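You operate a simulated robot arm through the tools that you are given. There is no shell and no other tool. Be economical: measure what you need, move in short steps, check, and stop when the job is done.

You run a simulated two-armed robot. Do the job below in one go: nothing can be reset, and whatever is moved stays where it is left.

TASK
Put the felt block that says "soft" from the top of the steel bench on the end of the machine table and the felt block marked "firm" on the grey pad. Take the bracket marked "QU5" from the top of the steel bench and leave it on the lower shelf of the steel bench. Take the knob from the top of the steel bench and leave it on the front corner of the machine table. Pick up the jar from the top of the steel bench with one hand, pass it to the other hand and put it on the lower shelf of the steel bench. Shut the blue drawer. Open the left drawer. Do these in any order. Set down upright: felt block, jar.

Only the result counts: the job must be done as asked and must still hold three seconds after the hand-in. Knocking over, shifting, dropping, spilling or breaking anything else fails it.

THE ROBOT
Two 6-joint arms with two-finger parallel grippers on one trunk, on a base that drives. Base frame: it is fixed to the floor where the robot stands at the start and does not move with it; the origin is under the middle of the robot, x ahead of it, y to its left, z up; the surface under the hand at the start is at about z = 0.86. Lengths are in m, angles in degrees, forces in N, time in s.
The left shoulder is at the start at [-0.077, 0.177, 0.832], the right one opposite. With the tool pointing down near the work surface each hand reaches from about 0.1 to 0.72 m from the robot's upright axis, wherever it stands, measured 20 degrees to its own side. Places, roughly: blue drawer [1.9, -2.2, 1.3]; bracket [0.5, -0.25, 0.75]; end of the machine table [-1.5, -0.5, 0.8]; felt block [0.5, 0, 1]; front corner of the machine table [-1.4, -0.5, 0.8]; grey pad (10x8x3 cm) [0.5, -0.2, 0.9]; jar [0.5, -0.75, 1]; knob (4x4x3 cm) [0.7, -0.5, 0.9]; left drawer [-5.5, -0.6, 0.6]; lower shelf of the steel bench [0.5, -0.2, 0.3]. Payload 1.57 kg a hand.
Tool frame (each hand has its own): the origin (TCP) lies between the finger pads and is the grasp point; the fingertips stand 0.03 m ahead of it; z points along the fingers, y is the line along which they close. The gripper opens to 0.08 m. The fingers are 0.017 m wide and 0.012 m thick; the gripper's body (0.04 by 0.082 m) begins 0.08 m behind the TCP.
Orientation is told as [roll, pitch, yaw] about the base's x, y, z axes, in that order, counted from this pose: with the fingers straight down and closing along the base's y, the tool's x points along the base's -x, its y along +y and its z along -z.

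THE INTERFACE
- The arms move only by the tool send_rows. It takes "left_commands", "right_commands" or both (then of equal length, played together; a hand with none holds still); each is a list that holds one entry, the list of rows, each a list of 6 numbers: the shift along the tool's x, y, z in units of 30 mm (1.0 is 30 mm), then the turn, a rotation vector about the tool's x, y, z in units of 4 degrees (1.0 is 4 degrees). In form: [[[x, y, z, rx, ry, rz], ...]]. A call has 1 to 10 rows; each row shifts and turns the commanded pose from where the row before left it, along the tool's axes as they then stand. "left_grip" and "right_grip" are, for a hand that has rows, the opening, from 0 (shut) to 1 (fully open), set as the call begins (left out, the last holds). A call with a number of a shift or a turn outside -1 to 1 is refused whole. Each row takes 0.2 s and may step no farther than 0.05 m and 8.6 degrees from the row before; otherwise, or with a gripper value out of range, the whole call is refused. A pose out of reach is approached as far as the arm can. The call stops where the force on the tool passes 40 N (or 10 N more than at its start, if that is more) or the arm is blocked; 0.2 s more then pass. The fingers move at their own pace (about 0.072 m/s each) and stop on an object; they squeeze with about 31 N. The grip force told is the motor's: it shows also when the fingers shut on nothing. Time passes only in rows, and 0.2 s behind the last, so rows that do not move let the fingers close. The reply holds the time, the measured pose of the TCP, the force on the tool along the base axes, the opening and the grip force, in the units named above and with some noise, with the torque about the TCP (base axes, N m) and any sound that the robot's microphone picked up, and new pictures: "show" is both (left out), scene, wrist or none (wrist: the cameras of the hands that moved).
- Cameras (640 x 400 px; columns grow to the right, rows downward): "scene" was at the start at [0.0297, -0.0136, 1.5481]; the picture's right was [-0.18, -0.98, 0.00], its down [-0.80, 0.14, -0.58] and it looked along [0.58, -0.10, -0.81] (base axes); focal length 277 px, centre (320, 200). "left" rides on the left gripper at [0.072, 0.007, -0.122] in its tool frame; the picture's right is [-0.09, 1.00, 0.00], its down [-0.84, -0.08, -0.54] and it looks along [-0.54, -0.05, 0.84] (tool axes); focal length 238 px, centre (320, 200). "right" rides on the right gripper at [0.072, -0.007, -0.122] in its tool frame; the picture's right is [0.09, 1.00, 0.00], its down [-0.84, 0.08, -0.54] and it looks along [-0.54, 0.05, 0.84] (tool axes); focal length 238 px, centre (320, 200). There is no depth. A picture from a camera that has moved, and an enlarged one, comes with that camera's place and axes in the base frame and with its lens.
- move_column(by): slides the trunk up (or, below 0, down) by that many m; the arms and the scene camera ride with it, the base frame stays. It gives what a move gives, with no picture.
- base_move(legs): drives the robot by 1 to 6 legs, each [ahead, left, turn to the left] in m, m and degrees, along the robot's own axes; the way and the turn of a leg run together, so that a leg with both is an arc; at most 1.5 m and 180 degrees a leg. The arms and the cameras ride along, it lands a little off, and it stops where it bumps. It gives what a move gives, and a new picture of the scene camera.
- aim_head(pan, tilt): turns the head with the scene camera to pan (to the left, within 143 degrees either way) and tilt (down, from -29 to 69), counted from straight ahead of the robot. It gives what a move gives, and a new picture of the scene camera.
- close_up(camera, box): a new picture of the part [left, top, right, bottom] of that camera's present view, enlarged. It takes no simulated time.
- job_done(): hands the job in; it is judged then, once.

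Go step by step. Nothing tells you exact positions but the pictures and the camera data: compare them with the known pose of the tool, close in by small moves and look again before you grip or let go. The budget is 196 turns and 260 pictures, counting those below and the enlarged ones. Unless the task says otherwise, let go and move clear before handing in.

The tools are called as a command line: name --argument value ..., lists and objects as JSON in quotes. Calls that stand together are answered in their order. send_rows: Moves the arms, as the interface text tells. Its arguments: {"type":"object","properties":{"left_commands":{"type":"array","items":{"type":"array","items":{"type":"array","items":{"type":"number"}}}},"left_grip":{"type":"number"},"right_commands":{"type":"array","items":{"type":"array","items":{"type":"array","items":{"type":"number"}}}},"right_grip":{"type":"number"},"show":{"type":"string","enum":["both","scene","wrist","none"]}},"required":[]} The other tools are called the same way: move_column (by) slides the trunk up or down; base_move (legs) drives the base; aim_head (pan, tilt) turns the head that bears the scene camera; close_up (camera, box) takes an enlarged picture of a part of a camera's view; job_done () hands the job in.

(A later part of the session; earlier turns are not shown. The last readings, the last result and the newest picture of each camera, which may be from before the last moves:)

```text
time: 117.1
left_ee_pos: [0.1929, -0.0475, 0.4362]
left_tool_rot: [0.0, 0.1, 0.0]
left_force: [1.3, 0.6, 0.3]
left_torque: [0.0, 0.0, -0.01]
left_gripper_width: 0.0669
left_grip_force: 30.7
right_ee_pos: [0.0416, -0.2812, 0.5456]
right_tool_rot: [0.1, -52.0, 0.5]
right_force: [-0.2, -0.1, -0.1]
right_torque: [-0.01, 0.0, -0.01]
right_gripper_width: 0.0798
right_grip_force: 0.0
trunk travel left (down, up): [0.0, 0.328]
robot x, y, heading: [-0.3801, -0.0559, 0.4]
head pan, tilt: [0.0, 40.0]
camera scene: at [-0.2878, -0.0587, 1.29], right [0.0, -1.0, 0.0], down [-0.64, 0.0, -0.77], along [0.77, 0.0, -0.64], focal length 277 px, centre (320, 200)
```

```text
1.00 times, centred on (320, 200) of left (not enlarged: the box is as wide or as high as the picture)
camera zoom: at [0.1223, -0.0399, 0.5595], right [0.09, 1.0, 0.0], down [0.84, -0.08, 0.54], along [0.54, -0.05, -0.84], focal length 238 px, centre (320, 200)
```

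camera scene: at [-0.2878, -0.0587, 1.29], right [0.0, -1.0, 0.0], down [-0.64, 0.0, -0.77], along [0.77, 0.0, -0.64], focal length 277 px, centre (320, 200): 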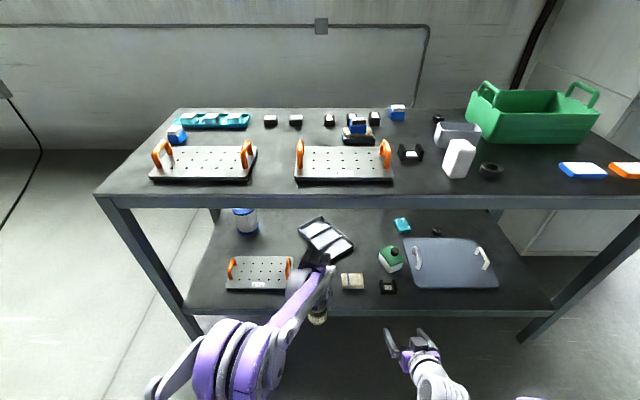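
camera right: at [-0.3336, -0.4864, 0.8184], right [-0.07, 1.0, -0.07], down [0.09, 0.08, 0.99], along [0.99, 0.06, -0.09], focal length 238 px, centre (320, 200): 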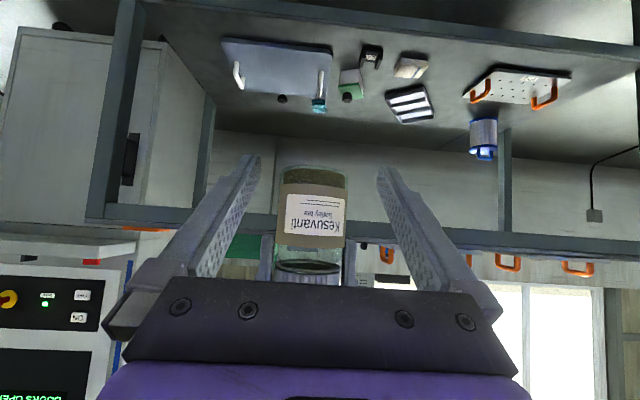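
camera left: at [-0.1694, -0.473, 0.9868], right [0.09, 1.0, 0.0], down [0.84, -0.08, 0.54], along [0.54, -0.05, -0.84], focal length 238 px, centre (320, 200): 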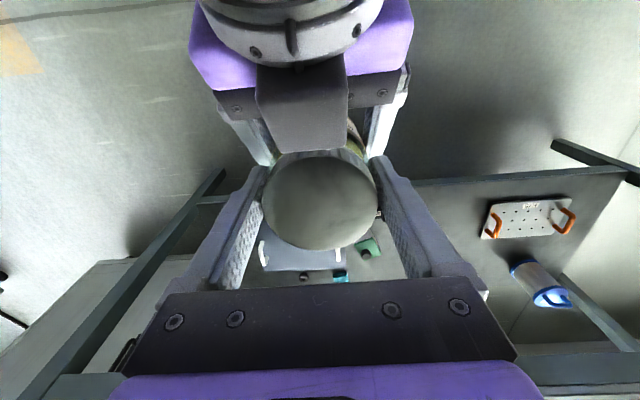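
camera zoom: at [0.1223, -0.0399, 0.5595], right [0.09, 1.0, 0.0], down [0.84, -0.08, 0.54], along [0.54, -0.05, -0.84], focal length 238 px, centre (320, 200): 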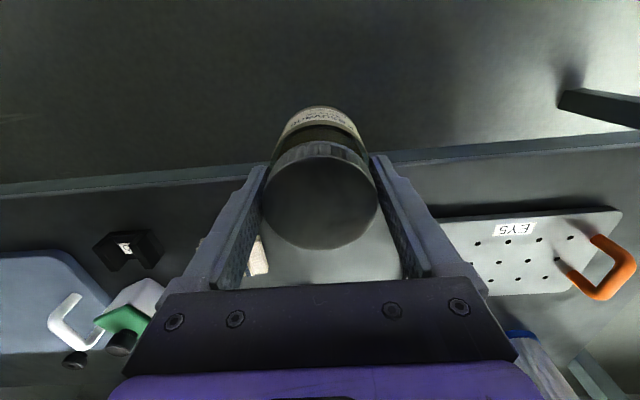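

The spot between the plate (y > 0.09) and the box (y < -0.14) is clear. I'll drive in 13 cm more.

base_move --legs '[[0.135, 0.013, 0]]'

send_rows --left_commands '[[[0, 0, 0.5, 0, 0, 0], [0, 0, 0.4, 0, 0, 0]]]' --show "wrist"

```text
time: 118.4
left_ee_pos: [0.326, -0.0313, 0.4356]
left_tool_rot: [-0.1, 0.2, 0.4]
left_force: [0.0, 0.2, -0.1]
left_torque: [0.03, 0.01, -0.01]
left_gripper_width: 0.0669
left_grip_force: 31.2
right_ee_pos: [0.1769, -0.2662, 0.5455]
right_tool_rot: [-0.1, -52.0, 0.7]
right_force: [-0.7, -1.0, -0.1]
right_torque: [0.01, -0.04, 0.01]
right_gripper_width: 0.0799
right_grip_force: 0.1
trunk travel left (down, up): [0.0, 0.328]
robot x, y, heading: [-0.2475, -0.0485, 0.3]
head pan, tilt: [0.0, 40.0]
camera scene: at [-0.1546, -0.0445, 1.29], right [0.01, -1.0, 0.0], down [-0.64, -0.01, -0.77], along [0.77, 0.01, -0.64], focal length 277 px, centre (320, 200)
```

scene: 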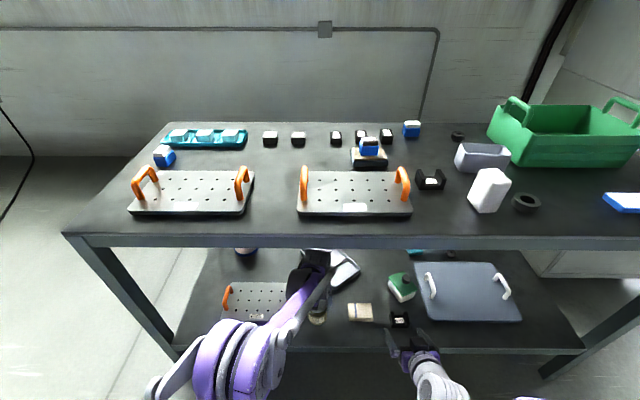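

```text
time: 119.0
left_ee_pos: [0.3247, -0.0325, 0.4093]
left_tool_rot: [-0.1, 0.3, 0.2]
left_force: [-0.6, 0.1, 0.3]
left_torque: [0.01, -0.03, -0.06]
left_gripper_width: 0.0666
left_grip_force: 31.7
right_ee_pos: [0.1757, -0.2653, 0.5453]
right_tool_rot: [0.1, -52.1, 0.8]
right_force: [0.0, 0.5, -0.6]
right_torque: [-0.01, 0.0, 0.0]
right_gripper_width: 0.0799
right_grip_force: 0.1
trunk travel left (down, up): [0.0, 0.328]
robot x, y, heading: [-0.2475, -0.0446, 0.7]
head pan, tilt: [0.0, 40.0]
camera left: at [0.254, -0.024, 0.5337], right [0.09, 1.0, 0.0], down [0.84, -0.07, 0.54], along [0.54, -0.05, -0.84], focal length 238 px, centre (320, 200)
```

left: 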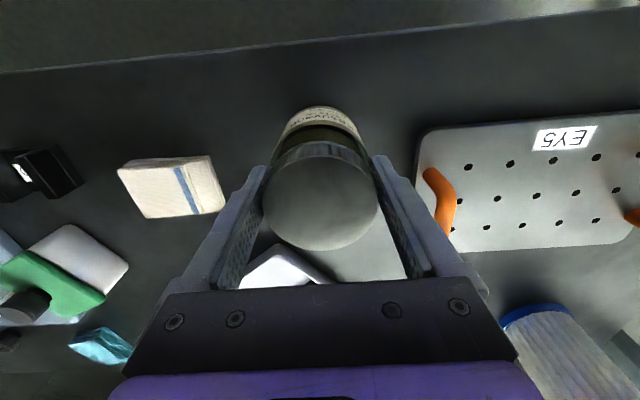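

Plenty of room all round. I'll creep down to contact.

send_rows --left_commands '[[[0, 0, 0.2, 0, 0, 0], [0, 0, 0.12, 0, 0, 0], [0, 0, 0, 0, 0, 0]]]' --show "none"

send_rows --left_commands '[[[0, 0, 0.1, 0, 0, 0], [0, 0, 0.1, 0, 0, 0], [0, 0, 0, 0, 0, 0]]]' --show "none"

```text
time: 119.8
left_ee_pos: [0.3243, -0.0325, 0.4006]
left_tool_rot: [0.0, 0.2, 0.3]
left_force: [-0.2, 0.2, 0.3]
left_torque: [-0.02, -0.01, -0.01]
left_gripper_width: 0.0669
left_grip_force: 30.8
right_ee_pos: [0.1767, -0.2657, 0.5467]
right_tool_rot: [0.0, -52.0, 0.8]
right_force: [-0.4, 0.8, 0.2]
right_torque: [0.02, -0.02, -0.01]
right_gripper_width: 0.0798
right_grip_force: 0.0
trunk travel left (down, up): [0.0, 0.328]
robot x, y, heading: [-0.2464, -0.0432, 0.5]
head pan, tilt: [0.0, 40.0]
```

```text
time: 120.6
left_ee_pos: [0.326, -0.0321, 0.3962]
left_tool_rot: [-0.1, 0.3, 0.3]
left_force: [-0.2, -0.7, -0.2]
left_torque: [-0.08, -0.07, 0.0]
left_gripper_width: 0.0668
left_grip_force: 30.8
right_ee_pos: [0.1765, -0.2652, 0.5465]
right_tool_rot: [0.0, -52.0, 0.8]
right_force: [0.3, -0.4, -0.2]
right_torque: [0.0, -0.02, 0.01]
right_gripper_width: 0.0796
right_grip_force: 0.0
trunk travel left (down, up): [0.0, 0.328]
robot x, y, heading: [-0.2493, -0.0411, 0.6]
head pan, tilt: [0.0, 40.0]
```

send_rows --left_commands '[[[0, 0, 0.1, 0, 0, 0], [0, 0, 0.06, 0, 0, 0], [0, 0, 0, 0, 0, 0]]]' --show "none"

send_rows --left_commands '[[[0, 0, 0.06, 0, 0, 0], [0, 0, 0.06, 0, 0, 0], [0, 0, 0, 0, 0, 0]]]' --show "wrist"

```text
time: 121.4
left_ee_pos: [0.3248, -0.0304, 0.389]
left_tool_rot: [-0.1, 0.0, 0.4]
left_force: [0.2, -2.0, 28.2]
left_torque: [-0.02, -0.08, 0.02]
left_gripper_width: 0.0669
left_grip_force: 30.8
right_ee_pos: [0.1752, -0.2659, 0.5472]
right_tool_rot: [0.1, -52.0, 0.8]
right_force: [0.3, 0.2, 0.1]
right_torque: [0.04, 0.02, 0.0]
right_gripper_width: 0.0803
right_grip_force: 0.1
trunk travel left (down, up): [0.0, 0.328]
robot x, y, heading: [-0.2456, -0.0465, 0.5]
head pan, tilt: [0.0, 40.0]
```

```text
time: 122.2
left_ee_pos: [0.3236, -0.0312, 0.3866]
left_tool_rot: [-0.1, 0.2, 0.2]
left_force: [-2.7, -0.1, 27.5]
left_torque: [0.03, 0.07, 0.0]
left_gripper_width: 0.0666
left_grip_force: 30.8
right_ee_pos: [0.1733, -0.2655, 0.5465]
right_tool_rot: [0.0, -52.1, 0.8]
right_force: [0.6, 0.0, 0.1]
right_torque: [0.0, 0.0, -0.04]
right_gripper_width: 0.0799
right_grip_force: 0.1
trunk travel left (down, up): [0.0, 0.328]
robot x, y, heading: [-0.2462, -0.043, 0.7]
head pan, tilt: [0.0, 40.0]
camera left: at [0.2537, -0.0243, 0.5096], right [0.09, 1.0, 0.0], down [0.84, -0.07, 0.54], along [0.54, -0.05, -0.84], focal length 238 px, centre (320, 200)
```

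left: 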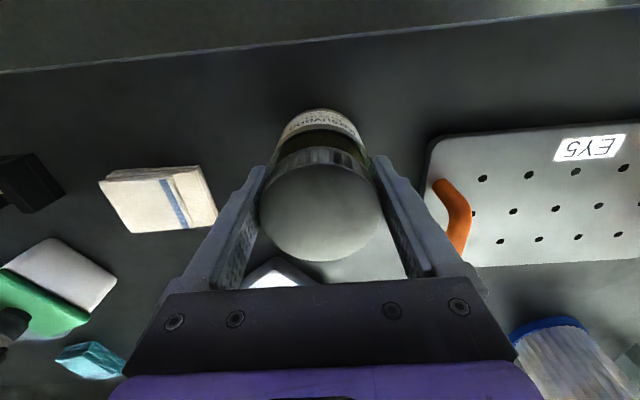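

Firm contact. I'll ease off, open, and rise.

send_rows --left_commands '[[[0, 0, -0.12, 0, 0, 0], [0, 0, 0, 0, 0, 0]]]' --show "none"

send_rows --left_commands '[[[0, 0, 0, 0, 0, 0], [0, 0, 0, 0, 0, 0], [0, 0, 0, 0, 0, 0], [0, 0, -0.7, 0, 0, 0], [0, 0, -0.7, 0, 0, 0], [0, 0, -0.7, 0, 0, 0], [0, 0, -0.7, 0, 0, 0]]]' --left_grip 1 --show "wrist"

```text
time: 122.8
left_ee_pos: [0.3255, -0.0307, 0.3893]
left_tool_rot: [-0.1, 0.2, 0.3]
left_force: [-0.2, 0.0, -3.9]
left_torque: [0.01, 0.03, 0.0]
left_gripper_width: 0.0667
left_grip_force: 31.4
right_ee_pos: [0.1751, -0.2648, 0.5453]
right_tool_rot: [0.1, -52.0, 0.8]
right_force: [-0.3, -0.4, 0.2]
right_torque: [0.04, -0.03, 0.03]
right_gripper_width: 0.0802
right_grip_force: 0.0
trunk travel left (down, up): [0.0, 0.328]
robot x, y, heading: [-0.2461, -0.0432, 0.5]
head pan, tilt: [0.0, 40.0]
```

```text
time: 124.4
left_ee_pos: [0.3259, -0.031, 0.4726]
left_tool_rot: [-0.1, 0.2, 0.3]
left_force: [1.3, -0.4, -0.3]
left_torque: [0.0, 0.02, 0.0]
left_gripper_width: 0.0798
left_grip_force: 0.0
right_ee_pos: [0.1759, -0.2658, 0.5458]
right_tool_rot: [0.1, -52.0, 0.9]
right_force: [-0.9, 0.4, -0.4]
right_torque: [0.01, -0.03, -0.03]
right_gripper_width: 0.0801
right_grip_force: 0.2
trunk travel left (down, up): [0.0, 0.328]
robot x, y, heading: [-0.251, -0.0439, 0.5]
head pan, tilt: [0.0, 40.0]
camera left: at [0.255, -0.023, 0.5957], right [0.09, 1.0, 0.0], down [0.84, -0.07, 0.54], along [0.54, -0.05, -0.84], focal length 238 px, centre (320, 200)
```

left: 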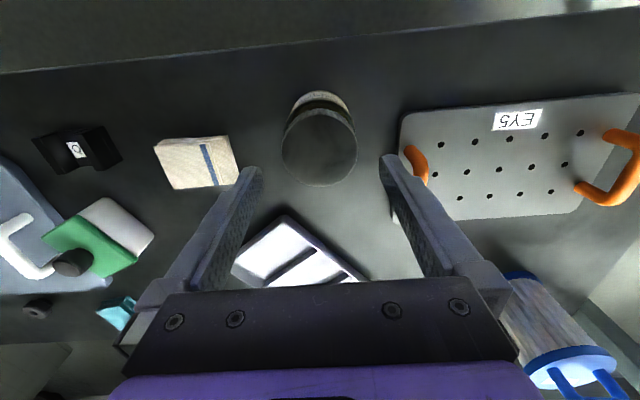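

The jar stands upright on the shelf. I'll back out, raise the trunk and ready both hands, straightening the right one, for SOFT and the knob.

base_move --legs '[[-0.38, 0, 0]]'

move_column --by 0.275

send_rows --left_commands '[[[0, 0, -0.9, 0, 0, 0], [0, 0, -0.9, 0, 0, 0], [0, 0, -0.9, 0, 0, 0], [0, 0, -0.9, 0, 0, 0], [0, 0, -0.9, 0, 0, 0], [0, 0, -0.9, 0, 0, 0], [0, 0, -0.9, 0, 0, 0], [0, 0, -0.9, 0, 0, 0], [0, 0, -0.9, 0, 0, 0], [0, 0, -0.9, 0, 0, 0]]]' --right_commands '[[[-0.6, 0, -0.5, 0, 1, 0], [-0.6, 0, -0.5, 0, 1, 0], [-0.6, 0, -0.5, 0, 1, 0], [-0.6, 0, -0.5, 0, 1, 0], [-0.5, 0, -0.6, 0, 1, 0], [-0.5, 0, -0.6, 0, 1, 0], [-0.4, 0, -0.6, 0, 1, 0], [-0.3, 0, -0.7, 0, 1, 0], [-0.2, 0, -0.7, 0, 1, 0], [-0.1, 0, -0.7, 0, 1, 0]]]' --show "none"

send_rows --right_commands '[[[0, 0, 0, 0, 1, 0], [0, 0, 0, 0, 1, 0], [0, 0, 0, 0, 1, 0]]]' --show "none"

aim_head --pan 0 --tilt 45

```text
time: 126.8
left_ee_pos: [-0.0554, -0.0274, 0.4719]
left_tool_rot: [-0.1, 0.1, 1.0]
left_force: [-0.7, 0.3, 0.5]
left_torque: [-0.01, 0.02, -0.01]
left_gripper_width: 0.0801
left_grip_force: 0.1
right_ee_pos: [-0.2034, -0.2658, 0.5468]
right_tool_rot: [0.0, -52.0, 1.6]
right_force: [-0.3, 1.0, -0.4]
right_torque: [0.01, -0.01, -0.01]
right_gripper_width: 0.0801
right_grip_force: 0.1
trunk travel left (down, up): [0.0, 0.328]
robot x, y, heading: [-0.6298, -0.0474, 1.2]
head pan, tilt: [0.0, 40.0]
camera scene: at [-0.5363, -0.0494, 1.29], right [0.02, -1.0, 0.0], down [-0.64, -0.01, -0.77], along [0.77, 0.02, -0.64], focal length 277 px, centre (320, 200)
```

scene: 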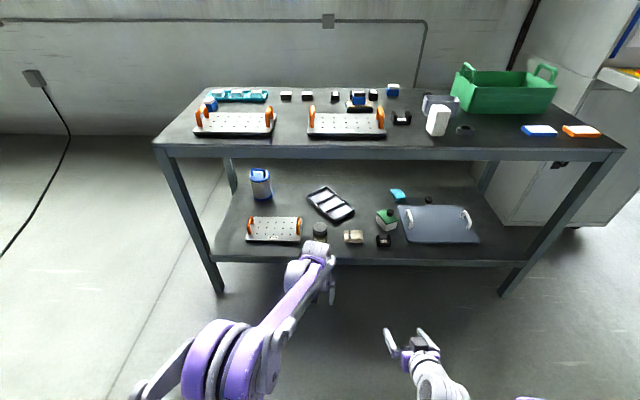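

```text
time: 129.6
left_ee_pos: [-0.0549, -0.0292, 0.7467]
left_tool_rot: [0.0, 0.2, 1.0]
left_force: [0.5, 0.2, 0.7]
left_torque: [-0.03, -0.02, 0.02]
left_gripper_width: 0.0801
left_grip_force: 0.1
right_ee_pos: [-0.2028, -0.2662, 0.8221]
right_tool_rot: [0.0, -52.1, 1.4]
right_force: [-1.1, 0.2, -0.3]
right_torque: [0.02, -0.02, 0.0]
right_gripper_width: 0.08
right_grip_force: 0.0
trunk travel left (down, up): [-0.275, 0.053]
robot x, y, heading: [-0.6297, -0.0504, 1.3]
head pan, tilt: [0.0, 40.0]
```

```text
time: 131.8
left_ee_pos: [-0.0535, -0.0291, 1.0182]
left_tool_rot: [-0.1, 0.2, 1.0]
left_force: [0.9, 0.0, -0.5]
left_torque: [0.0, 0.0, 0.0]
left_gripper_width: 0.08
left_grip_force: 0.0
right_ee_pos: [-0.1939, -0.2662, 1.047]
right_tool_rot: [-0.1, -12.1, 1.6]
right_force: [0.1, 0.6, -0.7]
right_torque: [0.01, -0.03, 0.0]
right_gripper_width: 0.08
right_grip_force: 0.0
trunk travel left (down, up): [-0.275, 0.053]
robot x, y, heading: [-0.6278, -0.0491, 1.0]
head pan, tilt: [0.0, 40.0]
```

```text
time: 132.6
left_ee_pos: [-0.0511, -0.0291, 1.018]
left_tool_rot: [0.0, 0.2, 1.0]
left_force: [-0.2, 0.6, -0.8]
left_torque: [0.02, 0.0, 0.02]
left_gripper_width: 0.0802
left_grip_force: 0.0
right_ee_pos: [-0.1931, -0.2664, 1.0492]
right_tool_rot: [-0.1, 0.1, 1.6]
right_force: [0.1, 0.4, 0.0]
right_torque: [0.01, 0.04, 0.02]
right_gripper_width: 0.0801
right_grip_force: 0.1
trunk travel left (down, up): [-0.275, 0.053]
robot x, y, heading: [-0.6282, -0.0527, 1.2]
head pan, tilt: [0.0, 40.0]
```

```text
time: 133.2
left_ee_pos: [-0.0528, -0.0303, 1.0175]
left_tool_rot: [0.0, 0.1, 1.1]
left_force: [-0.4, -0.1, 0.2]
left_torque: [-0.03, 0.0, -0.02]
left_gripper_width: 0.0799
left_grip_force: 0.2
right_ee_pos: [-0.1919, -0.267, 1.048]
right_tool_rot: [0.0, 0.1, 1.6]
right_force: [0.5, 0.2, -0.3]
right_torque: [0.01, -0.03, -0.01]
right_gripper_width: 0.0801
right_grip_force: 0.0
trunk travel left (down, up): [-0.275, 0.053]
robot x, y, heading: [-0.6263, -0.0543, 1.5]
head pan, tilt: [0.0, 45.0]
camera scene: at [-0.5902, -0.0506, 1.5606], right [0.02, -1.0, 0.0], down [-0.71, -0.02, -0.71], along [0.71, 0.02, -0.71], focal length 277 px, centre (320, 200)
```

scene: 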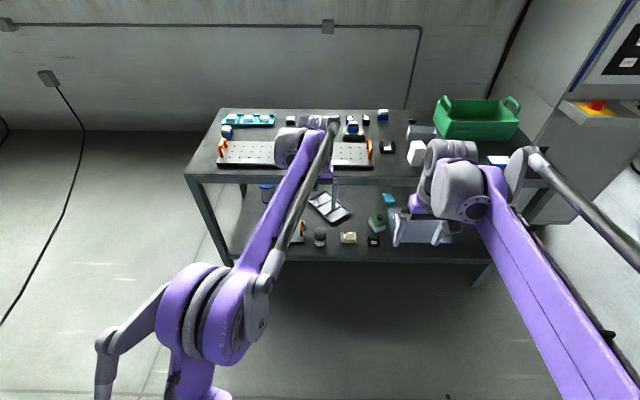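

Both hands are ready. I'll raise the left slightly, then drive to the bench in front of the knob and SOFT.

send_rows --left_commands '[[[0, 0, -0.7, 0, 0, 0], [0, 0, -0.7, 0, 0, 0]]]' --show "none"

base_move --legs '[[0, -0.27, -1.4], [0.6, 0, 0]]'

close_up --camera "scene" --box '[220, 80, 520, 268]'

close_up --camera "right" --box '[0, 0, 640, 400]'

```text
time: 133.8
left_ee_pos: [-0.0532, -0.0279, 1.0598]
left_tool_rot: [-0.2, 0.2, 1.1]
left_force: [0.9, 0.5, 0.2]
left_torque: [-0.01, -0.02, 0.04]
left_gripper_width: 0.0802
left_grip_force: 0.0
right_ee_pos: [-0.1919, -0.2656, 1.0482]
right_tool_rot: [0.0, 0.1, 1.7]
right_force: [-0.3, 0.3, 0.4]
right_torque: [0.0, 0.0, -0.01]
right_gripper_width: 0.0799
right_grip_force: 0.0
trunk travel left (down, up): [-0.275, 0.053]
robot x, y, heading: [-0.629, -0.0529, 1.4]
head pan, tilt: [0.0, 45.0]
```

```text
time: 139.8
left_ee_pos: [0.5524, -0.3193, 1.0591]
left_tool_rot: [-0.2, 0.2, -0.8]
left_force: [1.0, 0.2, -0.5]
left_torque: [0.0, 0.02, 0.03]
left_gripper_width: 0.0801
left_grip_force: 0.0
right_ee_pos: [0.4049, -0.5517, 1.0469]
right_tool_rot: [0.0, 0.1, -0.4]
right_force: [-0.2, 0.2, -0.3]
right_torque: [-0.01, 0.02, 0.02]
right_gripper_width: 0.0799
right_grip_force: 0.1
trunk travel left (down, up): [-0.275, 0.053]
robot x, y, heading: [-0.0229, -0.3193, -0.9]
head pan, tilt: [0.0, 45.0]
camera scene: at [0.0153, -0.3224, 1.5605], right [-0.01, -1.0, 0.0], down [-0.71, 0.01, -0.71], along [0.71, -0.01, -0.71], focal length 277 px, centre (320, 200)
```

scene: 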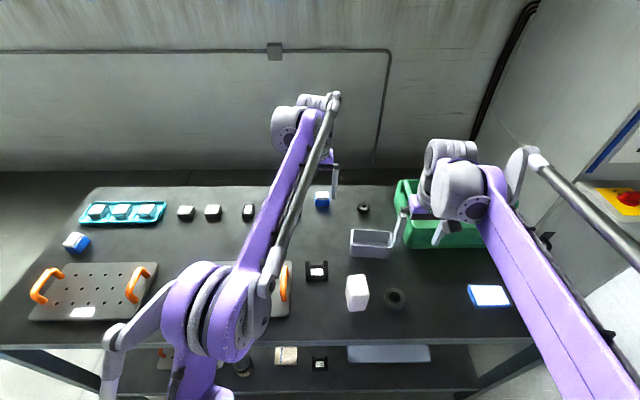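

```text
2.13 times, centred on (370, 174) of scene
camera zoom: at [0.0153, -0.3224, 1.5605], right [-0.01, -1.0, 0.0], down [-0.71, 0.01, -0.71], along [0.71, -0.01, -0.71], focal length 589 px, centre (214, 255)
```

zoom: 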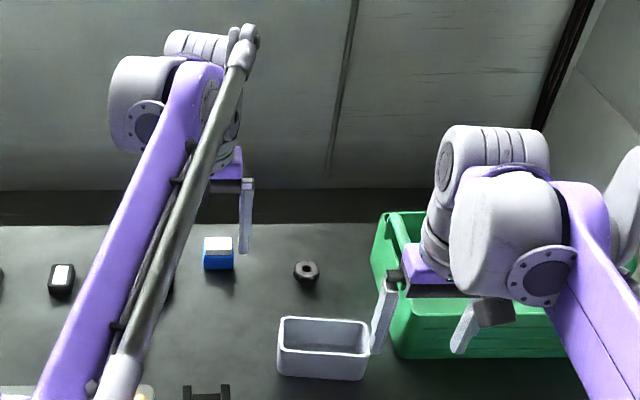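

```text
1.00 times, centred on (320, 200) of right (not enlarged: the box is as wide or as high as the picture)
camera zoom: at [0.3336, -0.5576, 1.1689], right [-0.09, 1.0, 0.0], down [0.84, 0.07, 0.54], along [0.54, 0.05, -0.84], focal length 238 px, centre (320, 200)
```

zoom: 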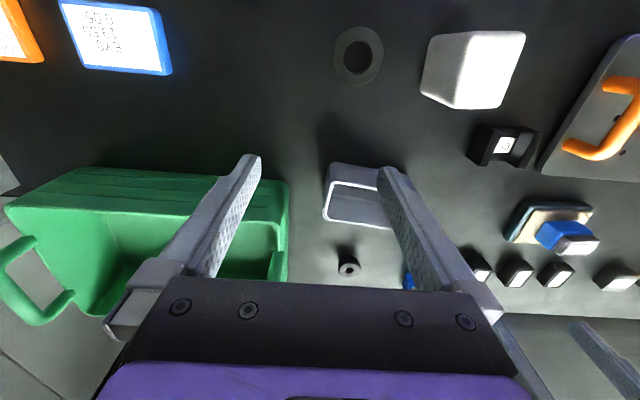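

SOFT is near [0.685, -0.33], a bit far, so I'll step closer.

base_move --legs '[[0.05, -0.08, 0.8]]'

send_rows --left_commands '[[[-0.7, 0.55, 0.3, 0, 0, 0], [-0.7, 0.55, 0.3, 0, 0, 0], [-0.6, 0.5, 0.3, 0, 0, 0], [-0.5, 0.4, 0.3, 0, 0, 0]]]' --show "wrist"

```text
time: 141.1
left_ee_pos: [0.6028, -0.3883, 1.0593]
left_tool_rot: [-0.2, 0.2, 0.0]
left_force: [0.0, -0.2, -0.5]
left_torque: [-0.03, 0.01, 0.0]
left_gripper_width: 0.08
left_grip_force: 0.1
right_ee_pos: [0.4583, -0.6232, 1.0484]
right_tool_rot: [0.0, 0.1, 0.5]
right_force: [0.6, 0.2, 0.2]
right_torque: [0.02, 0.03, 0.04]
right_gripper_width: 0.0801
right_grip_force: 0.0
trunk travel left (down, up): [-0.275, 0.053]
robot x, y, heading: [0.0271, -0.3966, -0.1]
head pan, tilt: [0.0, 45.0]
camera scene: at [0.0647, -0.3994, 1.5606], right [0.0, -1.0, 0.0], down [-0.71, 0.0, -0.71], along [0.71, 0.0, -0.71], focal length 277 px, centre (320, 200)
```

scene: 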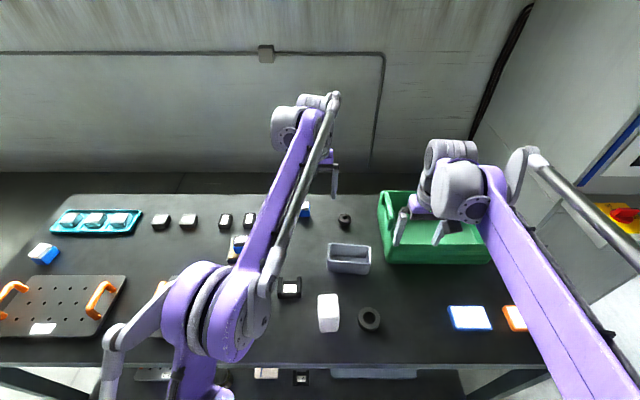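

```text
time: 142.1
left_ee_pos: [0.6635, -0.3242, 1.0173]
left_tool_rot: [-0.2, 0.0, -0.1]
left_force: [1.0, 0.1, 0.1]
left_torque: [-0.01, -0.02, 0.0]
left_gripper_width: 0.0799
left_grip_force: 0.0
left hand out of reach, approached as far as the arm can: row 3, 4
right_ee_pos: [0.4583, -0.6233, 1.0472]
right_tool_rot: [0.0, 0.0, 0.5]
right_force: [0.4, -0.1, 0.1]
right_torque: [-0.03, 0.02, 0.01]
right_gripper_width: 0.0803
right_grip_force: 0.1
trunk travel left (down, up): [-0.275, 0.053]
robot x, y, heading: [0.0238, -0.3967, 0.1]
head pan, tilt: [0.0, 45.0]
camera left: at [0.5935, -0.3172, 1.1404], right [0.09, 1.0, 0.0], down [0.84, -0.08, 0.54], along [0.54, -0.05, -0.84], focal length 238 px, centre (320, 200)
```

left: 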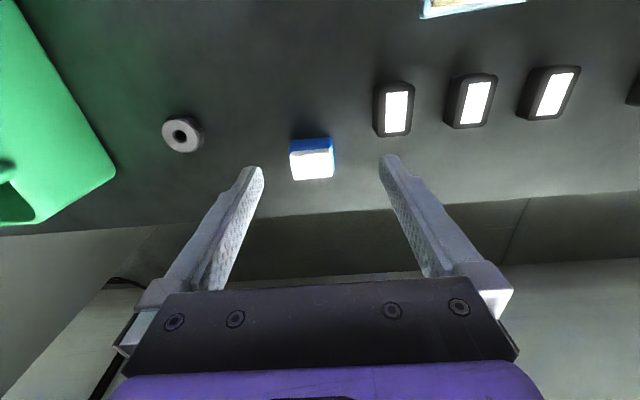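

I'm at the arm's outer limit, so I'll edge the base 4.5 cm closer and then lower over SOFT at about [0.698, -0.335].

base_move --legs '[[0.045, 0, 0]]'

send_rows --left_commands '[[[0.2, -0.35, 0.8, 0, 0, 0], [0, 0, 0.8, 0, 0, 0]]]' --show "wrist"

```text
time: 143.0
left_ee_pos: [0.7068, -0.3265, 1.0178]
left_tool_rot: [-0.1, 0.2, -0.1]
left_force: [0.3, -0.6, -0.6]
left_torque: [0.01, 0.04, -0.01]
left_gripper_width: 0.0801
left_grip_force: 0.0
right_ee_pos: [0.5034, -0.6235, 1.0492]
right_tool_rot: [-0.1, 0.0, 0.6]
right_force: [0.7, 0.0, 0.3]
right_torque: [-0.04, 0.03, -0.03]
right_gripper_width: 0.0801
right_grip_force: 0.0
trunk travel left (down, up): [-0.275, 0.053]
robot x, y, heading: [0.0732, -0.3983, 0.3]
head pan, tilt: [0.0, 45.0]
camera scene: at [0.109, -0.3992, 1.5605], right [0.0, -1.0, 0.0], down [-0.71, 0.0, -0.71], along [0.71, 0.0, -0.71], focal length 277 px, centre (320, 200)
```

scene: 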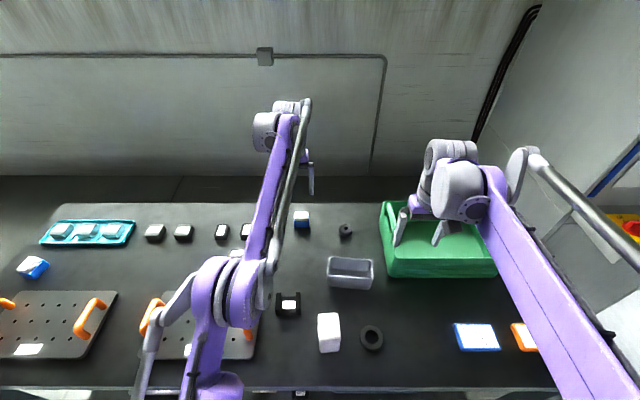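

```text
time: 143.6
left_ee_pos: [0.7033, -0.3359, 0.9692]
left_tool_rot: [0.0, 0.1, -0.1]
left_force: [0.0, 0.4, -0.1]
left_torque: [-0.01, 0.02, 0.0]
left_gripper_width: 0.0797
left_grip_force: 0.1
right_ee_pos: [0.5038, -0.6217, 1.048]
right_tool_rot: [0.0, 0.1, 0.5]
right_force: [0.2, -0.2, 0.9]
right_torque: [-0.02, -0.01, 0.02]
right_gripper_width: 0.0801
right_grip_force: 0.0
trunk travel left (down, up): [-0.275, 0.053]
robot x, y, heading: [0.0698, -0.4003, 0.0]
head pan, tilt: [0.0, 45.0]
camera left: at [0.6331, -0.3282, 1.0929], right [0.09, 1.0, 0.0], down [0.84, -0.08, 0.54], along [0.54, -0.05, -0.84], focal length 238 px, centre (320, 200)
```

left: 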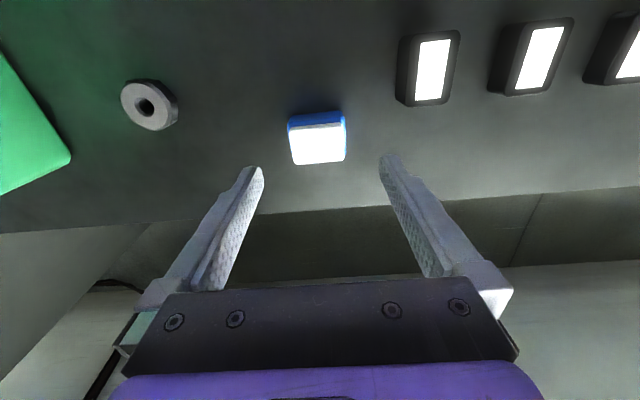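

send_rows --left_commands '[[[0.08, 0, 0.8, 0, 0, 0], [0, 0, 0.8, 0, 0, 0], [0, 0, 0.83, 0, 0, 0]]]' --show "wrist"

```text
time: 144.4
left_ee_pos: [0.6999, -0.3352, 0.8971]
left_tool_rot: [-0.1, 0.1, -0.1]
left_force: [-0.2, 0.0, 0.0]
left_torque: [0.02, 0.0, 0.02]
left_gripper_width: 0.08
left_grip_force: 0.0
right_ee_pos: [0.5024, -0.6223, 1.0475]
right_tool_rot: [-0.1, 0.1, 0.5]
right_force: [-0.1, 0.9, 0.6]
right_torque: [0.05, 0.03, 0.01]
right_gripper_width: 0.08
right_grip_force: 0.0
trunk travel left (down, up): [-0.275, 0.053]
robot x, y, heading: [0.0702, -0.3991, 0.1]
head pan, tilt: [0.0, 45.0]
camera left: at [0.6297, -0.3269, 1.0199], right [0.09, 1.0, 0.0], down [0.84, -0.08, 0.54], along [0.54, -0.05, -0.84], focal length 238 px, centre (320, 200)
```

left: 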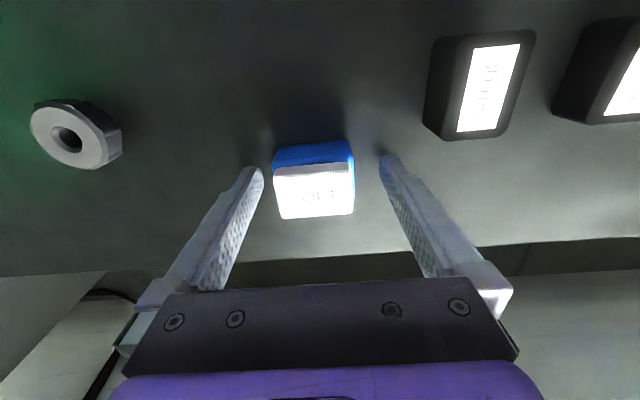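

SOFT is centred. I'll close and lift.

send_rows --left_commands '[[[0, -0.05, 0, 0, 0, 0], [0, 0, 0, 0, 0, 0], [0, 0, 0, 0, 0, 0]]]' --left_grip 0 --show "none"

send_rows --left_commands '[[[0, 0, -1, 0, 0, 0], [0.5, 0, -1, 0, 0, 0], [0.9, 0.5, -0.8, 0, 0, 0], [0.9, 0.9, 0, 0, 0, 0], [0.9, 0.9, 0, 0, 0, 0], [0.9, 0.9, 0, 0, 0, 0]]]' --show "wrist"

```text
time: 145.2
left_ee_pos: [0.7028, -0.3358, 0.8962]
left_tool_rot: [-0.1, 0.2, -0.1]
left_force: [0.9, -0.5, -0.5]
left_torque: [-0.02, -0.01, 0.02]
left_gripper_width: 0.0491
left_grip_force: 31.1
right_ee_pos: [0.5023, -0.6218, 1.0472]
right_tool_rot: [0.0, 0.0, 0.6]
right_force: [-0.7, 0.0, 0.9]
right_torque: [0.01, 0.01, 0.0]
right_gripper_width: 0.0802
right_grip_force: 0.0
trunk travel left (down, up): [-0.275, 0.053]
robot x, y, heading: [0.069, -0.3971, 0.3]
head pan, tilt: [0.0, 45.0]
```

```text
time: 146.6
left_ee_pos: [0.5789, -0.2418, 0.9814]
left_tool_rot: [-0.1, 0.1, -0.1]
left_force: [-1.1, 0.0, 0.5]
left_torque: [0.01, 0.01, 0.02]
left_gripper_width: 0.049
left_grip_force: 30.5
right_ee_pos: [0.501, -0.6224, 1.0483]
right_tool_rot: [-0.1, 0.0, 0.5]
right_force: [-0.3, 0.3, -0.3]
right_torque: [0.03, 0.01, 0.01]
right_gripper_width: 0.0799
right_grip_force: 0.1
trunk travel left (down, up): [-0.275, 0.053]
robot x, y, heading: [0.0689, -0.3964, 0.4]
head pan, tilt: [0.0, 45.0]
camera left: at [0.5066, -0.2338, 1.1039], right [0.09, 1.0, 0.0], down [0.84, -0.08, 0.54], along [0.54, -0.05, -0.84], focal length 238 px, centre (320, 200)
```

left: 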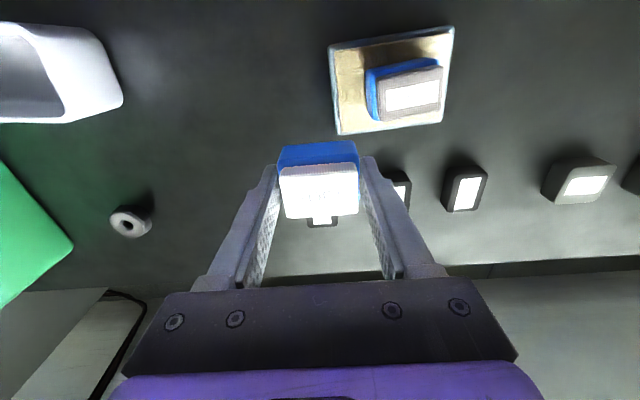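

SOFT is held. Now the right hand goes over the knob at about [0.662, -0.478].

send_rows --right_commands '[[[0, 0.96, 0, 0, 0, 0], [0, 0.96, 0, 0, 0, 0], [0, 0.96, 0, 0, 0, 0], [0, 0.96, 0, 0, 0, 0], [-0.8, 0.96, 0, 0, 0, 0], [-0.9, 0, 0, 0, 0, 0], [-0.9, 0, 0.4, 0, 0, 0], [-0.9, 0, 0.6, 0, 0, 0], [-0.9, 0, 0.6, 0, 0, 0], [-0.9, 0, 0.6, 0, 0, 0]]]' --show "wrist"

close_up --camera "right" --box '[240, 80, 400, 180]'

```text
time: 148.8
left_ee_pos: [0.5796, -0.2413, 0.9806]
left_tool_rot: [-0.1, 0.2, -0.1]
left_force: [0.0, 0.2, -1.4]
left_torque: [0.03, 0.01, 0.03]
left_gripper_width: 0.049
left_grip_force: 30.4
right_ee_pos: [0.6632, -0.4781, 0.982]
right_tool_rot: [-0.1, 0.0, 0.5]
right_force: [-0.4, -0.3, -0.7]
right_torque: [0.0, 0.03, -0.05]
right_gripper_width: 0.0799
right_grip_force: 0.1
trunk travel left (down, up): [-0.275, 0.053]
robot x, y, heading: [0.0688, -0.4006, 0.3]
head pan, tilt: [0.0, 45.0]
camera right: at [0.5916, -0.485, 1.1045], right [-0.1, 0.99, 0.0], down [0.84, 0.08, 0.54], along [0.54, 0.06, -0.84], focal length 238 px, centre (320, 200)
```

right: 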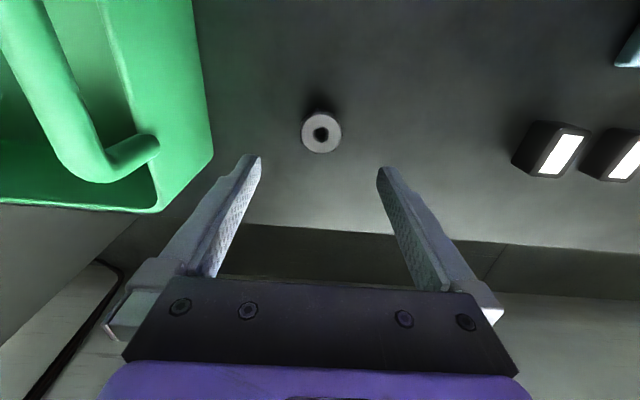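

```text
4.00 times, centred on (320, 130) of right
camera zoom: at [0.5916, -0.485, 1.1045], right [-0.1, 0.99, 0.0], down [0.84, 0.08, 0.54], along [0.54, 0.06, -0.84], focal length 953 px, centre (320, 480)
```

zoom: 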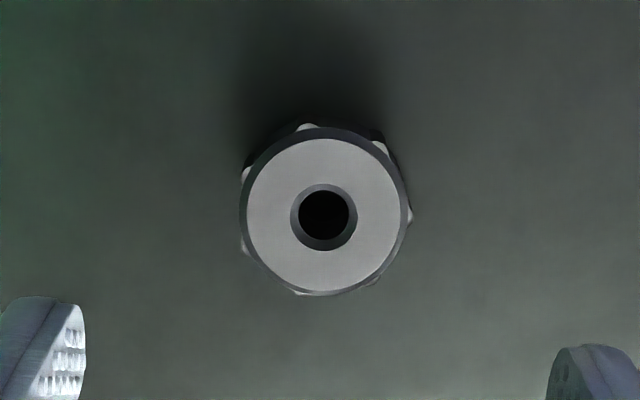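

send_rows --right_commands '[[[0.13, 0.1, 0.4, 0, 0, 0], [0, 0, 0.6, 0, 0, 0], [0, 0, 0.7, 0, 0, 0], [0, 0, 0.7, 0, 0, 0], [0, 0, 0.62, 0, 0, 0]]]' --right_grip 0.72 --show "wrist"

```text
time: 150.0
left_ee_pos: [0.5785, -0.2405, 0.9799]
left_tool_rot: [-0.1, 0.2, -0.1]
left_force: [0.7, -0.2, -1.0]
left_torque: [-0.04, -0.03, 0.02]
left_gripper_width: 0.0489
left_grip_force: 30.5
right_ee_pos: [0.6557, -0.4753, 0.8912]
right_tool_rot: [-0.1, 0.0, 0.4]
right_force: [-0.8, -0.3, 0.0]
right_torque: [-0.01, -0.04, 0.04]
right_gripper_width: 0.0577
right_grip_force: 0.0
trunk travel left (down, up): [-0.275, 0.053]
robot x, y, heading: [0.0727, -0.3976, 0.3]
head pan, tilt: [0.0, 45.0]
camera right: at [0.584, -0.4824, 1.0124], right [-0.1, 0.99, 0.0], down [0.84, 0.08, 0.54], along [0.54, 0.06, -0.84], focal length 238 px, centre (320, 200)
```

right: 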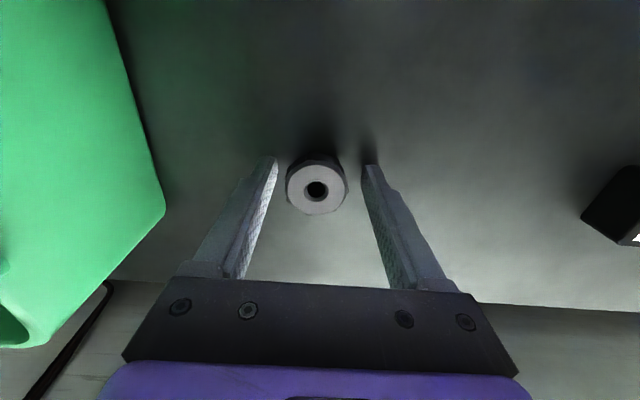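

send_rows --right_commands '[[[0, 0, 0, 0, 0, 0], [0, 0, 0, 0, 0, 0], [0, 0, 0, 0, 0, 0]]]' --right_grip 0 --show "none"

send_rows --right_commands '[[[0, 0, -1, 0, 0, 0], [0, 0, -1, 0, 0, 0], [0, 0, -1, 0, 0, 0], [0.9, 0, -0.9, 0, 0, 0], [0.9, 0, -0.9, 0, 0, 0], [0.9, 0, 0, 0, 0, 0]]]' --show "wrist"

```text
time: 150.8
left_ee_pos: [0.5784, -0.2419, 0.9811]
left_tool_rot: [-0.1, 0.2, -0.1]
left_force: [0.1, 0.7, -0.3]
left_torque: [0.02, 0.01, 0.0]
left_gripper_width: 0.0491
left_grip_force: 30.7
right_ee_pos: [0.6543, -0.4747, 0.891]
right_tool_rot: [0.0, 0.0, 0.5]
right_force: [-0.7, -0.5, -0.3]
right_torque: [0.0, -0.02, 0.01]
right_gripper_width: 0.0389
right_grip_force: 31.1
trunk travel left (down, up): [-0.275, 0.053]
robot x, y, heading: [0.0685, -0.3982, 0.4]
head pan, tilt: [0.0, 45.0]
```

```text
time: 152.2
left_ee_pos: [0.5773, -0.2419, 0.9812]
left_tool_rot: [0.0, 0.2, -0.1]
left_force: [-0.2, 0.4, -0.9]
left_torque: [-0.01, 0.03, 0.03]
left_gripper_width: 0.0492
left_grip_force: 30.9
right_ee_pos: [0.5736, -0.4735, 1.037]
right_tool_rot: [0.0, 0.1, 0.6]
right_force: [0.1, -0.4, -0.7]
right_torque: [0.02, -0.01, 0.02]
right_gripper_width: 0.0389
right_grip_force: 31.6
trunk travel left (down, up): [-0.275, 0.053]
robot x, y, heading: [0.0717, -0.3988, 0.3]
head pan, tilt: [0.0, 45.0]
camera right: at [0.5015, -0.4812, 1.1582], right [-0.1, 0.99, 0.0], down [0.84, 0.08, 0.54], along [0.54, 0.05, -0.84], focal length 238 px, centre (320, 200)
```

right: 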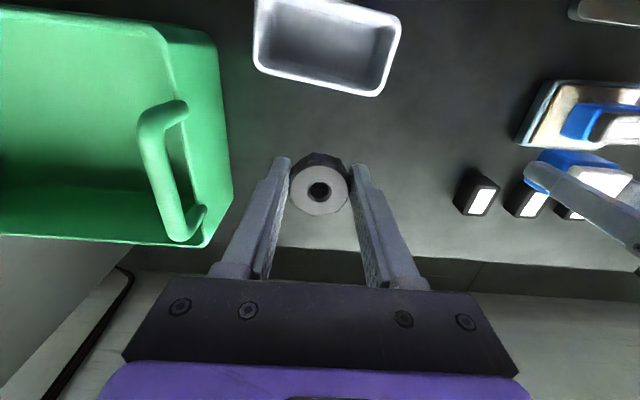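

Both pieces are held. I'll raise the left hand a bit, back away and look behind for the machine table.

send_rows --left_commands '[[[0, 0, -0.9, 0, 0, 0], [0, 0, -0.9, 0, 0, 0]]]' --show "none"

base_move --legs '[[-0.55, 0, 0]]'

aim_head --pan -143 --tilt 25

aim_head --pan 143 --tilt 25

```text
time: 152.8
left_ee_pos: [0.5787, -0.2414, 1.0359]
left_tool_rot: [-0.1, 0.2, -0.1]
left_force: [0.4, -0.7, -0.2]
left_torque: [-0.01, 0.04, 0.0]
left_gripper_width: 0.049
left_grip_force: 31.1
right_ee_pos: [0.5736, -0.4738, 1.038]
right_tool_rot: [0.0, 0.0, 0.5]
right_force: [0.3, 0.0, -0.3]
right_torque: [0.01, -0.02, 0.01]
right_gripper_width: 0.0387
right_grip_force: 31.3
trunk travel left (down, up): [-0.275, 0.053]
robot x, y, heading: [0.0704, -0.3984, 0.1]
head pan, tilt: [0.0, 45.0]
```

```text
time: 156.0
left_ee_pos: [0.0168, -0.2407, 1.035]
left_tool_rot: [0.0, 0.2, 0.2]
left_force: [-0.1, -0.1, -1.3]
left_torque: [0.0, 0.01, -0.04]
left_gripper_width: 0.0488
left_grip_force: 31.3
right_ee_pos: [0.0153, -0.4748, 1.0365]
right_tool_rot: [0.1, -0.1, 0.7]
right_force: [-0.6, -0.4, -0.2]
right_torque: [0.02, -0.01, -0.02]
right_gripper_width: 0.0388
right_grip_force: 30.8
trunk travel left (down, up): [-0.275, 0.053]
robot x, y, heading: [-0.4912, -0.4021, 0.5]
head pan, tilt: [0.0, 45.0]
camera scene: at [-0.4503, -0.4018, 1.5606], right [0.01, -1.0, 0.0], down [-0.71, -0.01, -0.71], along [0.71, 0.01, -0.71], focal length 277 px, centre (320, 200)
```

scene: 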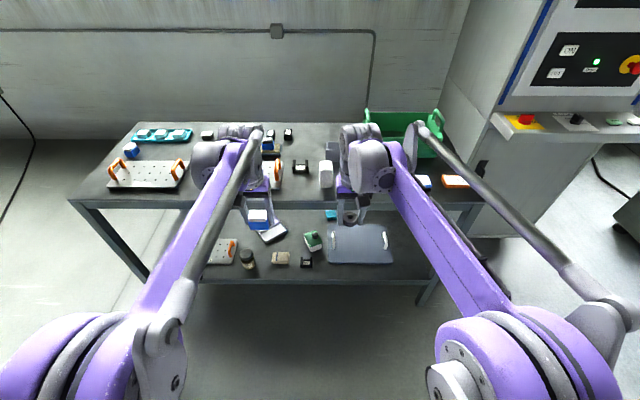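

```text
time: 158.3
left_ee_pos: [0.0175, -0.2418, 1.0352]
left_tool_rot: [-0.2, 0.3, 0.3]
left_force: [0.5, -0.2, -0.6]
left_torque: [0.04, 0.01, 0.0]
left_gripper_width: 0.049
left_grip_force: 31.6
right_ee_pos: [0.0149, -0.4748, 1.0373]
right_tool_rot: [0.0, 0.0, 0.8]
right_force: [0.4, 0.0, -0.3]
right_torque: [0.01, -0.01, -0.04]
right_gripper_width: 0.0386
right_grip_force: 30.9
trunk travel left (down, up): [-0.275, 0.053]
robot x, y, heading: [-0.4895, -0.4017, 0.5]
head pan, tilt: [-143.0, 25.0]
camera scene: at [-0.6047, -0.4584, 1.5912], right [-0.61, 0.79, 0.0], down [0.34, 0.26, -0.91], along [-0.72, -0.55, -0.42], focal length 277 px, centre (320, 200)
```

scene: 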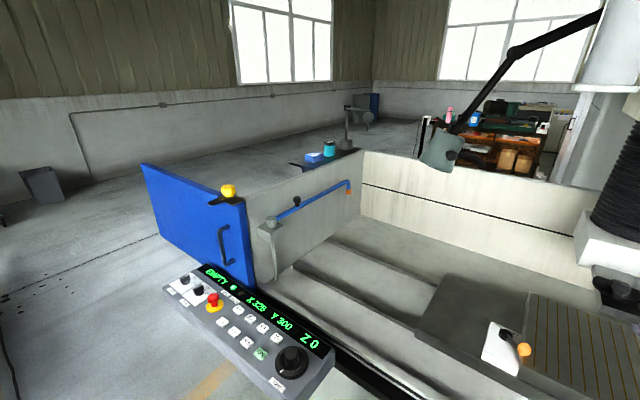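

```text
time: 162.2
left_ee_pos: [0.0164, -0.2414, 1.0342]
left_tool_rot: [-0.1, 0.1, 0.3]
left_force: [-0.1, -0.3, -0.4]
left_torque: [0.01, 0.01, 0.01]
left_gripper_width: 0.0489
left_grip_force: 30.6
right_ee_pos: [0.0144, -0.4748, 1.0365]
right_tool_rot: [0.0, 0.0, 0.6]
right_force: [0.3, -0.8, -1.0]
right_torque: [0.0, -0.04, -0.02]
right_gripper_width: 0.0388
right_grip_force: 31.3
trunk travel left (down, up): [-0.275, 0.053]
robot x, y, heading: [-0.4883, -0.399, 0.6]
head pan, tilt: [143.0, 25.0]
camera scene: at [-0.6055, -0.3475, 1.5912], right [0.6, 0.8, 0.0], down [0.34, -0.25, -0.91], along [-0.73, 0.54, -0.42], focal length 277 px, centre (320, 200)
```

scene: 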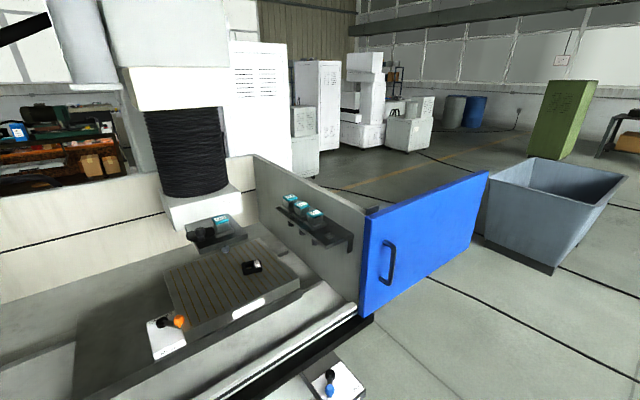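

Behind is an open machine with its slotted table, a pendant, and doors swung flat. I'll tuck both hands in before turning around in the aisle.

send_rows --left_commands '[[[0.9, 0.1, 0, 0, 0, 0], [0.9, 0.1, 0, 0, 0, 0], [0.9, 0.1, 0, 0, 0, 0], [0.9, 0.1, 0, 0, 0, 0], [0.9, 0.1, 0, 0, 0, 0]]]' --right_commands '[[[0.9, -0.6, 0, 0, 0, 0], [0.9, -0.6, 0, 0, 0, 0], [0.9, -0.6, 0, 0, 0, 0], [0.9, -0.6, 0, 0, 0, 0], [0.9, -0.6, 0, 0, 0, 0]]]' --show "none"

base_move --legs '[[0.07, 0.12, 0]]'

aim_head --pan 143 --tilt 50

aim_head --pan -143 --tilt 50

```text
time: 163.4
left_ee_pos: [-0.1165, -0.2261, 1.0376]
left_tool_rot: [0.0, 0.2, 0.2]
left_force: [-0.3, 0.1, -1.4]
left_torque: [0.01, -0.03, 0.0]
left_gripper_width: 0.0491
left_grip_force: 31.4
right_ee_pos: [-0.123, -0.5661, 1.0382]
right_tool_rot: [0.0, -0.1, 0.8]
right_force: [0.0, 0.1, -0.9]
right_torque: [0.01, -0.02, 0.0]
right_gripper_width: 0.0388
right_grip_force: 30.6
trunk travel left (down, up): [-0.275, 0.053]
robot x, y, heading: [-0.4885, -0.4028, 0.8]
head pan, tilt: [143.0, 25.0]
```

```text
time: 165.1
left_ee_pos: [-0.0478, -0.1074, 1.038]
left_tool_rot: [-0.1, 0.3, 0.3]
left_force: [0.5, 0.6, 0.3]
left_torque: [-0.04, 0.0, -0.02]
left_gripper_width: 0.0487
left_grip_force: 31.1
right_ee_pos: [-0.0525, -0.4459, 1.038]
right_tool_rot: [0.0, -0.1, 0.8]
right_force: [0.1, -0.1, -1.4]
right_torque: [-0.06, -0.03, -0.03]
right_gripper_width: 0.0388
right_grip_force: 30.9
trunk travel left (down, up): [-0.275, 0.053]
robot x, y, heading: [-0.4215, -0.2841, 0.5]
head pan, tilt: [143.0, 25.0]
camera scene: at [-0.5383, -0.2293, 1.5911], right [0.59, 0.8, 0.0], down [0.34, -0.25, -0.91], along [-0.73, 0.54, -0.42], focal length 277 px, centre (320, 200)
```

scene: 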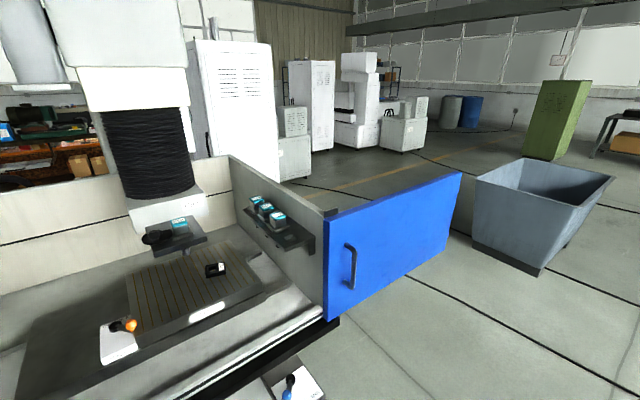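

```text
time: 166.0
left_ee_pos: [-0.0485, -0.1083, 1.0373]
left_tool_rot: [-0.1, 0.3, 0.3]
left_force: [0.0, -0.6, -1.0]
left_torque: [0.02, 0.01, 0.01]
left_gripper_width: 0.0492
left_grip_force: 31.0
right_ee_pos: [-0.0542, -0.4468, 1.0379]
right_tool_rot: [0.0, 0.0, 0.8]
right_force: [-0.9, -0.6, -1.0]
right_torque: [-0.04, 0.04, -0.03]
right_gripper_width: 0.0388
right_grip_force: 31.4
trunk travel left (down, up): [-0.275, 0.053]
robot x, y, heading: [-0.4208, -0.2838, 0.4]
head pan, tilt: [143.0, 50.0]
camera scene: at [-0.5263, -0.2385, 1.5537], right [0.59, 0.8, 0.0], down [0.62, -0.46, -0.64], along [-0.52, 0.38, -0.77], focal length 277 px, centre (320, 200)
```

scene: 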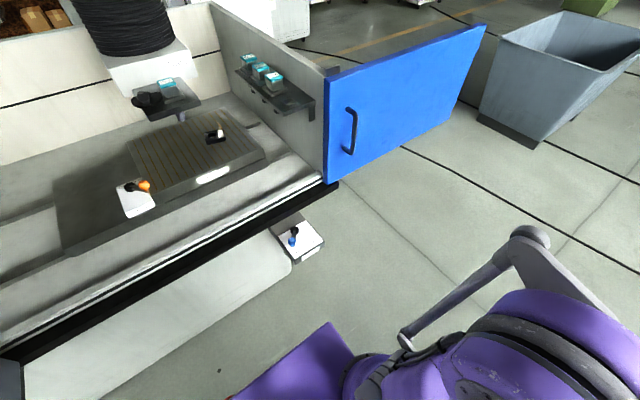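

```text
time: 169.9
left_ee_pos: [-0.0481, -0.1068, 1.0375]
left_tool_rot: [-0.1, 0.2, 0.2]
left_force: [-0.8, -0.5, -0.9]
left_torque: [0.0, 0.03, 0.01]
left_gripper_width: 0.0492
left_grip_force: 31.1
right_ee_pos: [-0.0536, -0.4474, 1.038]
right_tool_rot: [0.0, 0.0, 0.7]
right_force: [0.6, 0.5, 0.1]
right_torque: [-0.02, 0.03, 0.0]
right_gripper_width: 0.0385
right_grip_force: 31.0
trunk travel left (down, up): [-0.275, 0.053]
robot x, y, heading: [-0.419, -0.2841, 0.4]
head pan, tilt: [-143.0, 50.0]
camera scene: at [-0.5254, -0.3311, 1.5537], right [-0.61, 0.79, 0.0], down [0.61, 0.47, -0.64], along [-0.51, -0.39, -0.77], focal length 277 px, centre (320, 200)
```

scene: 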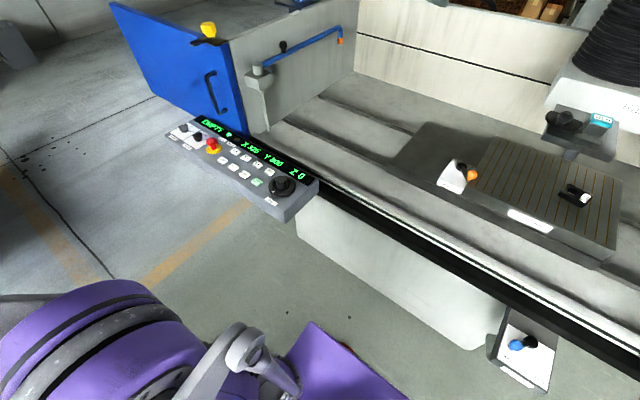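

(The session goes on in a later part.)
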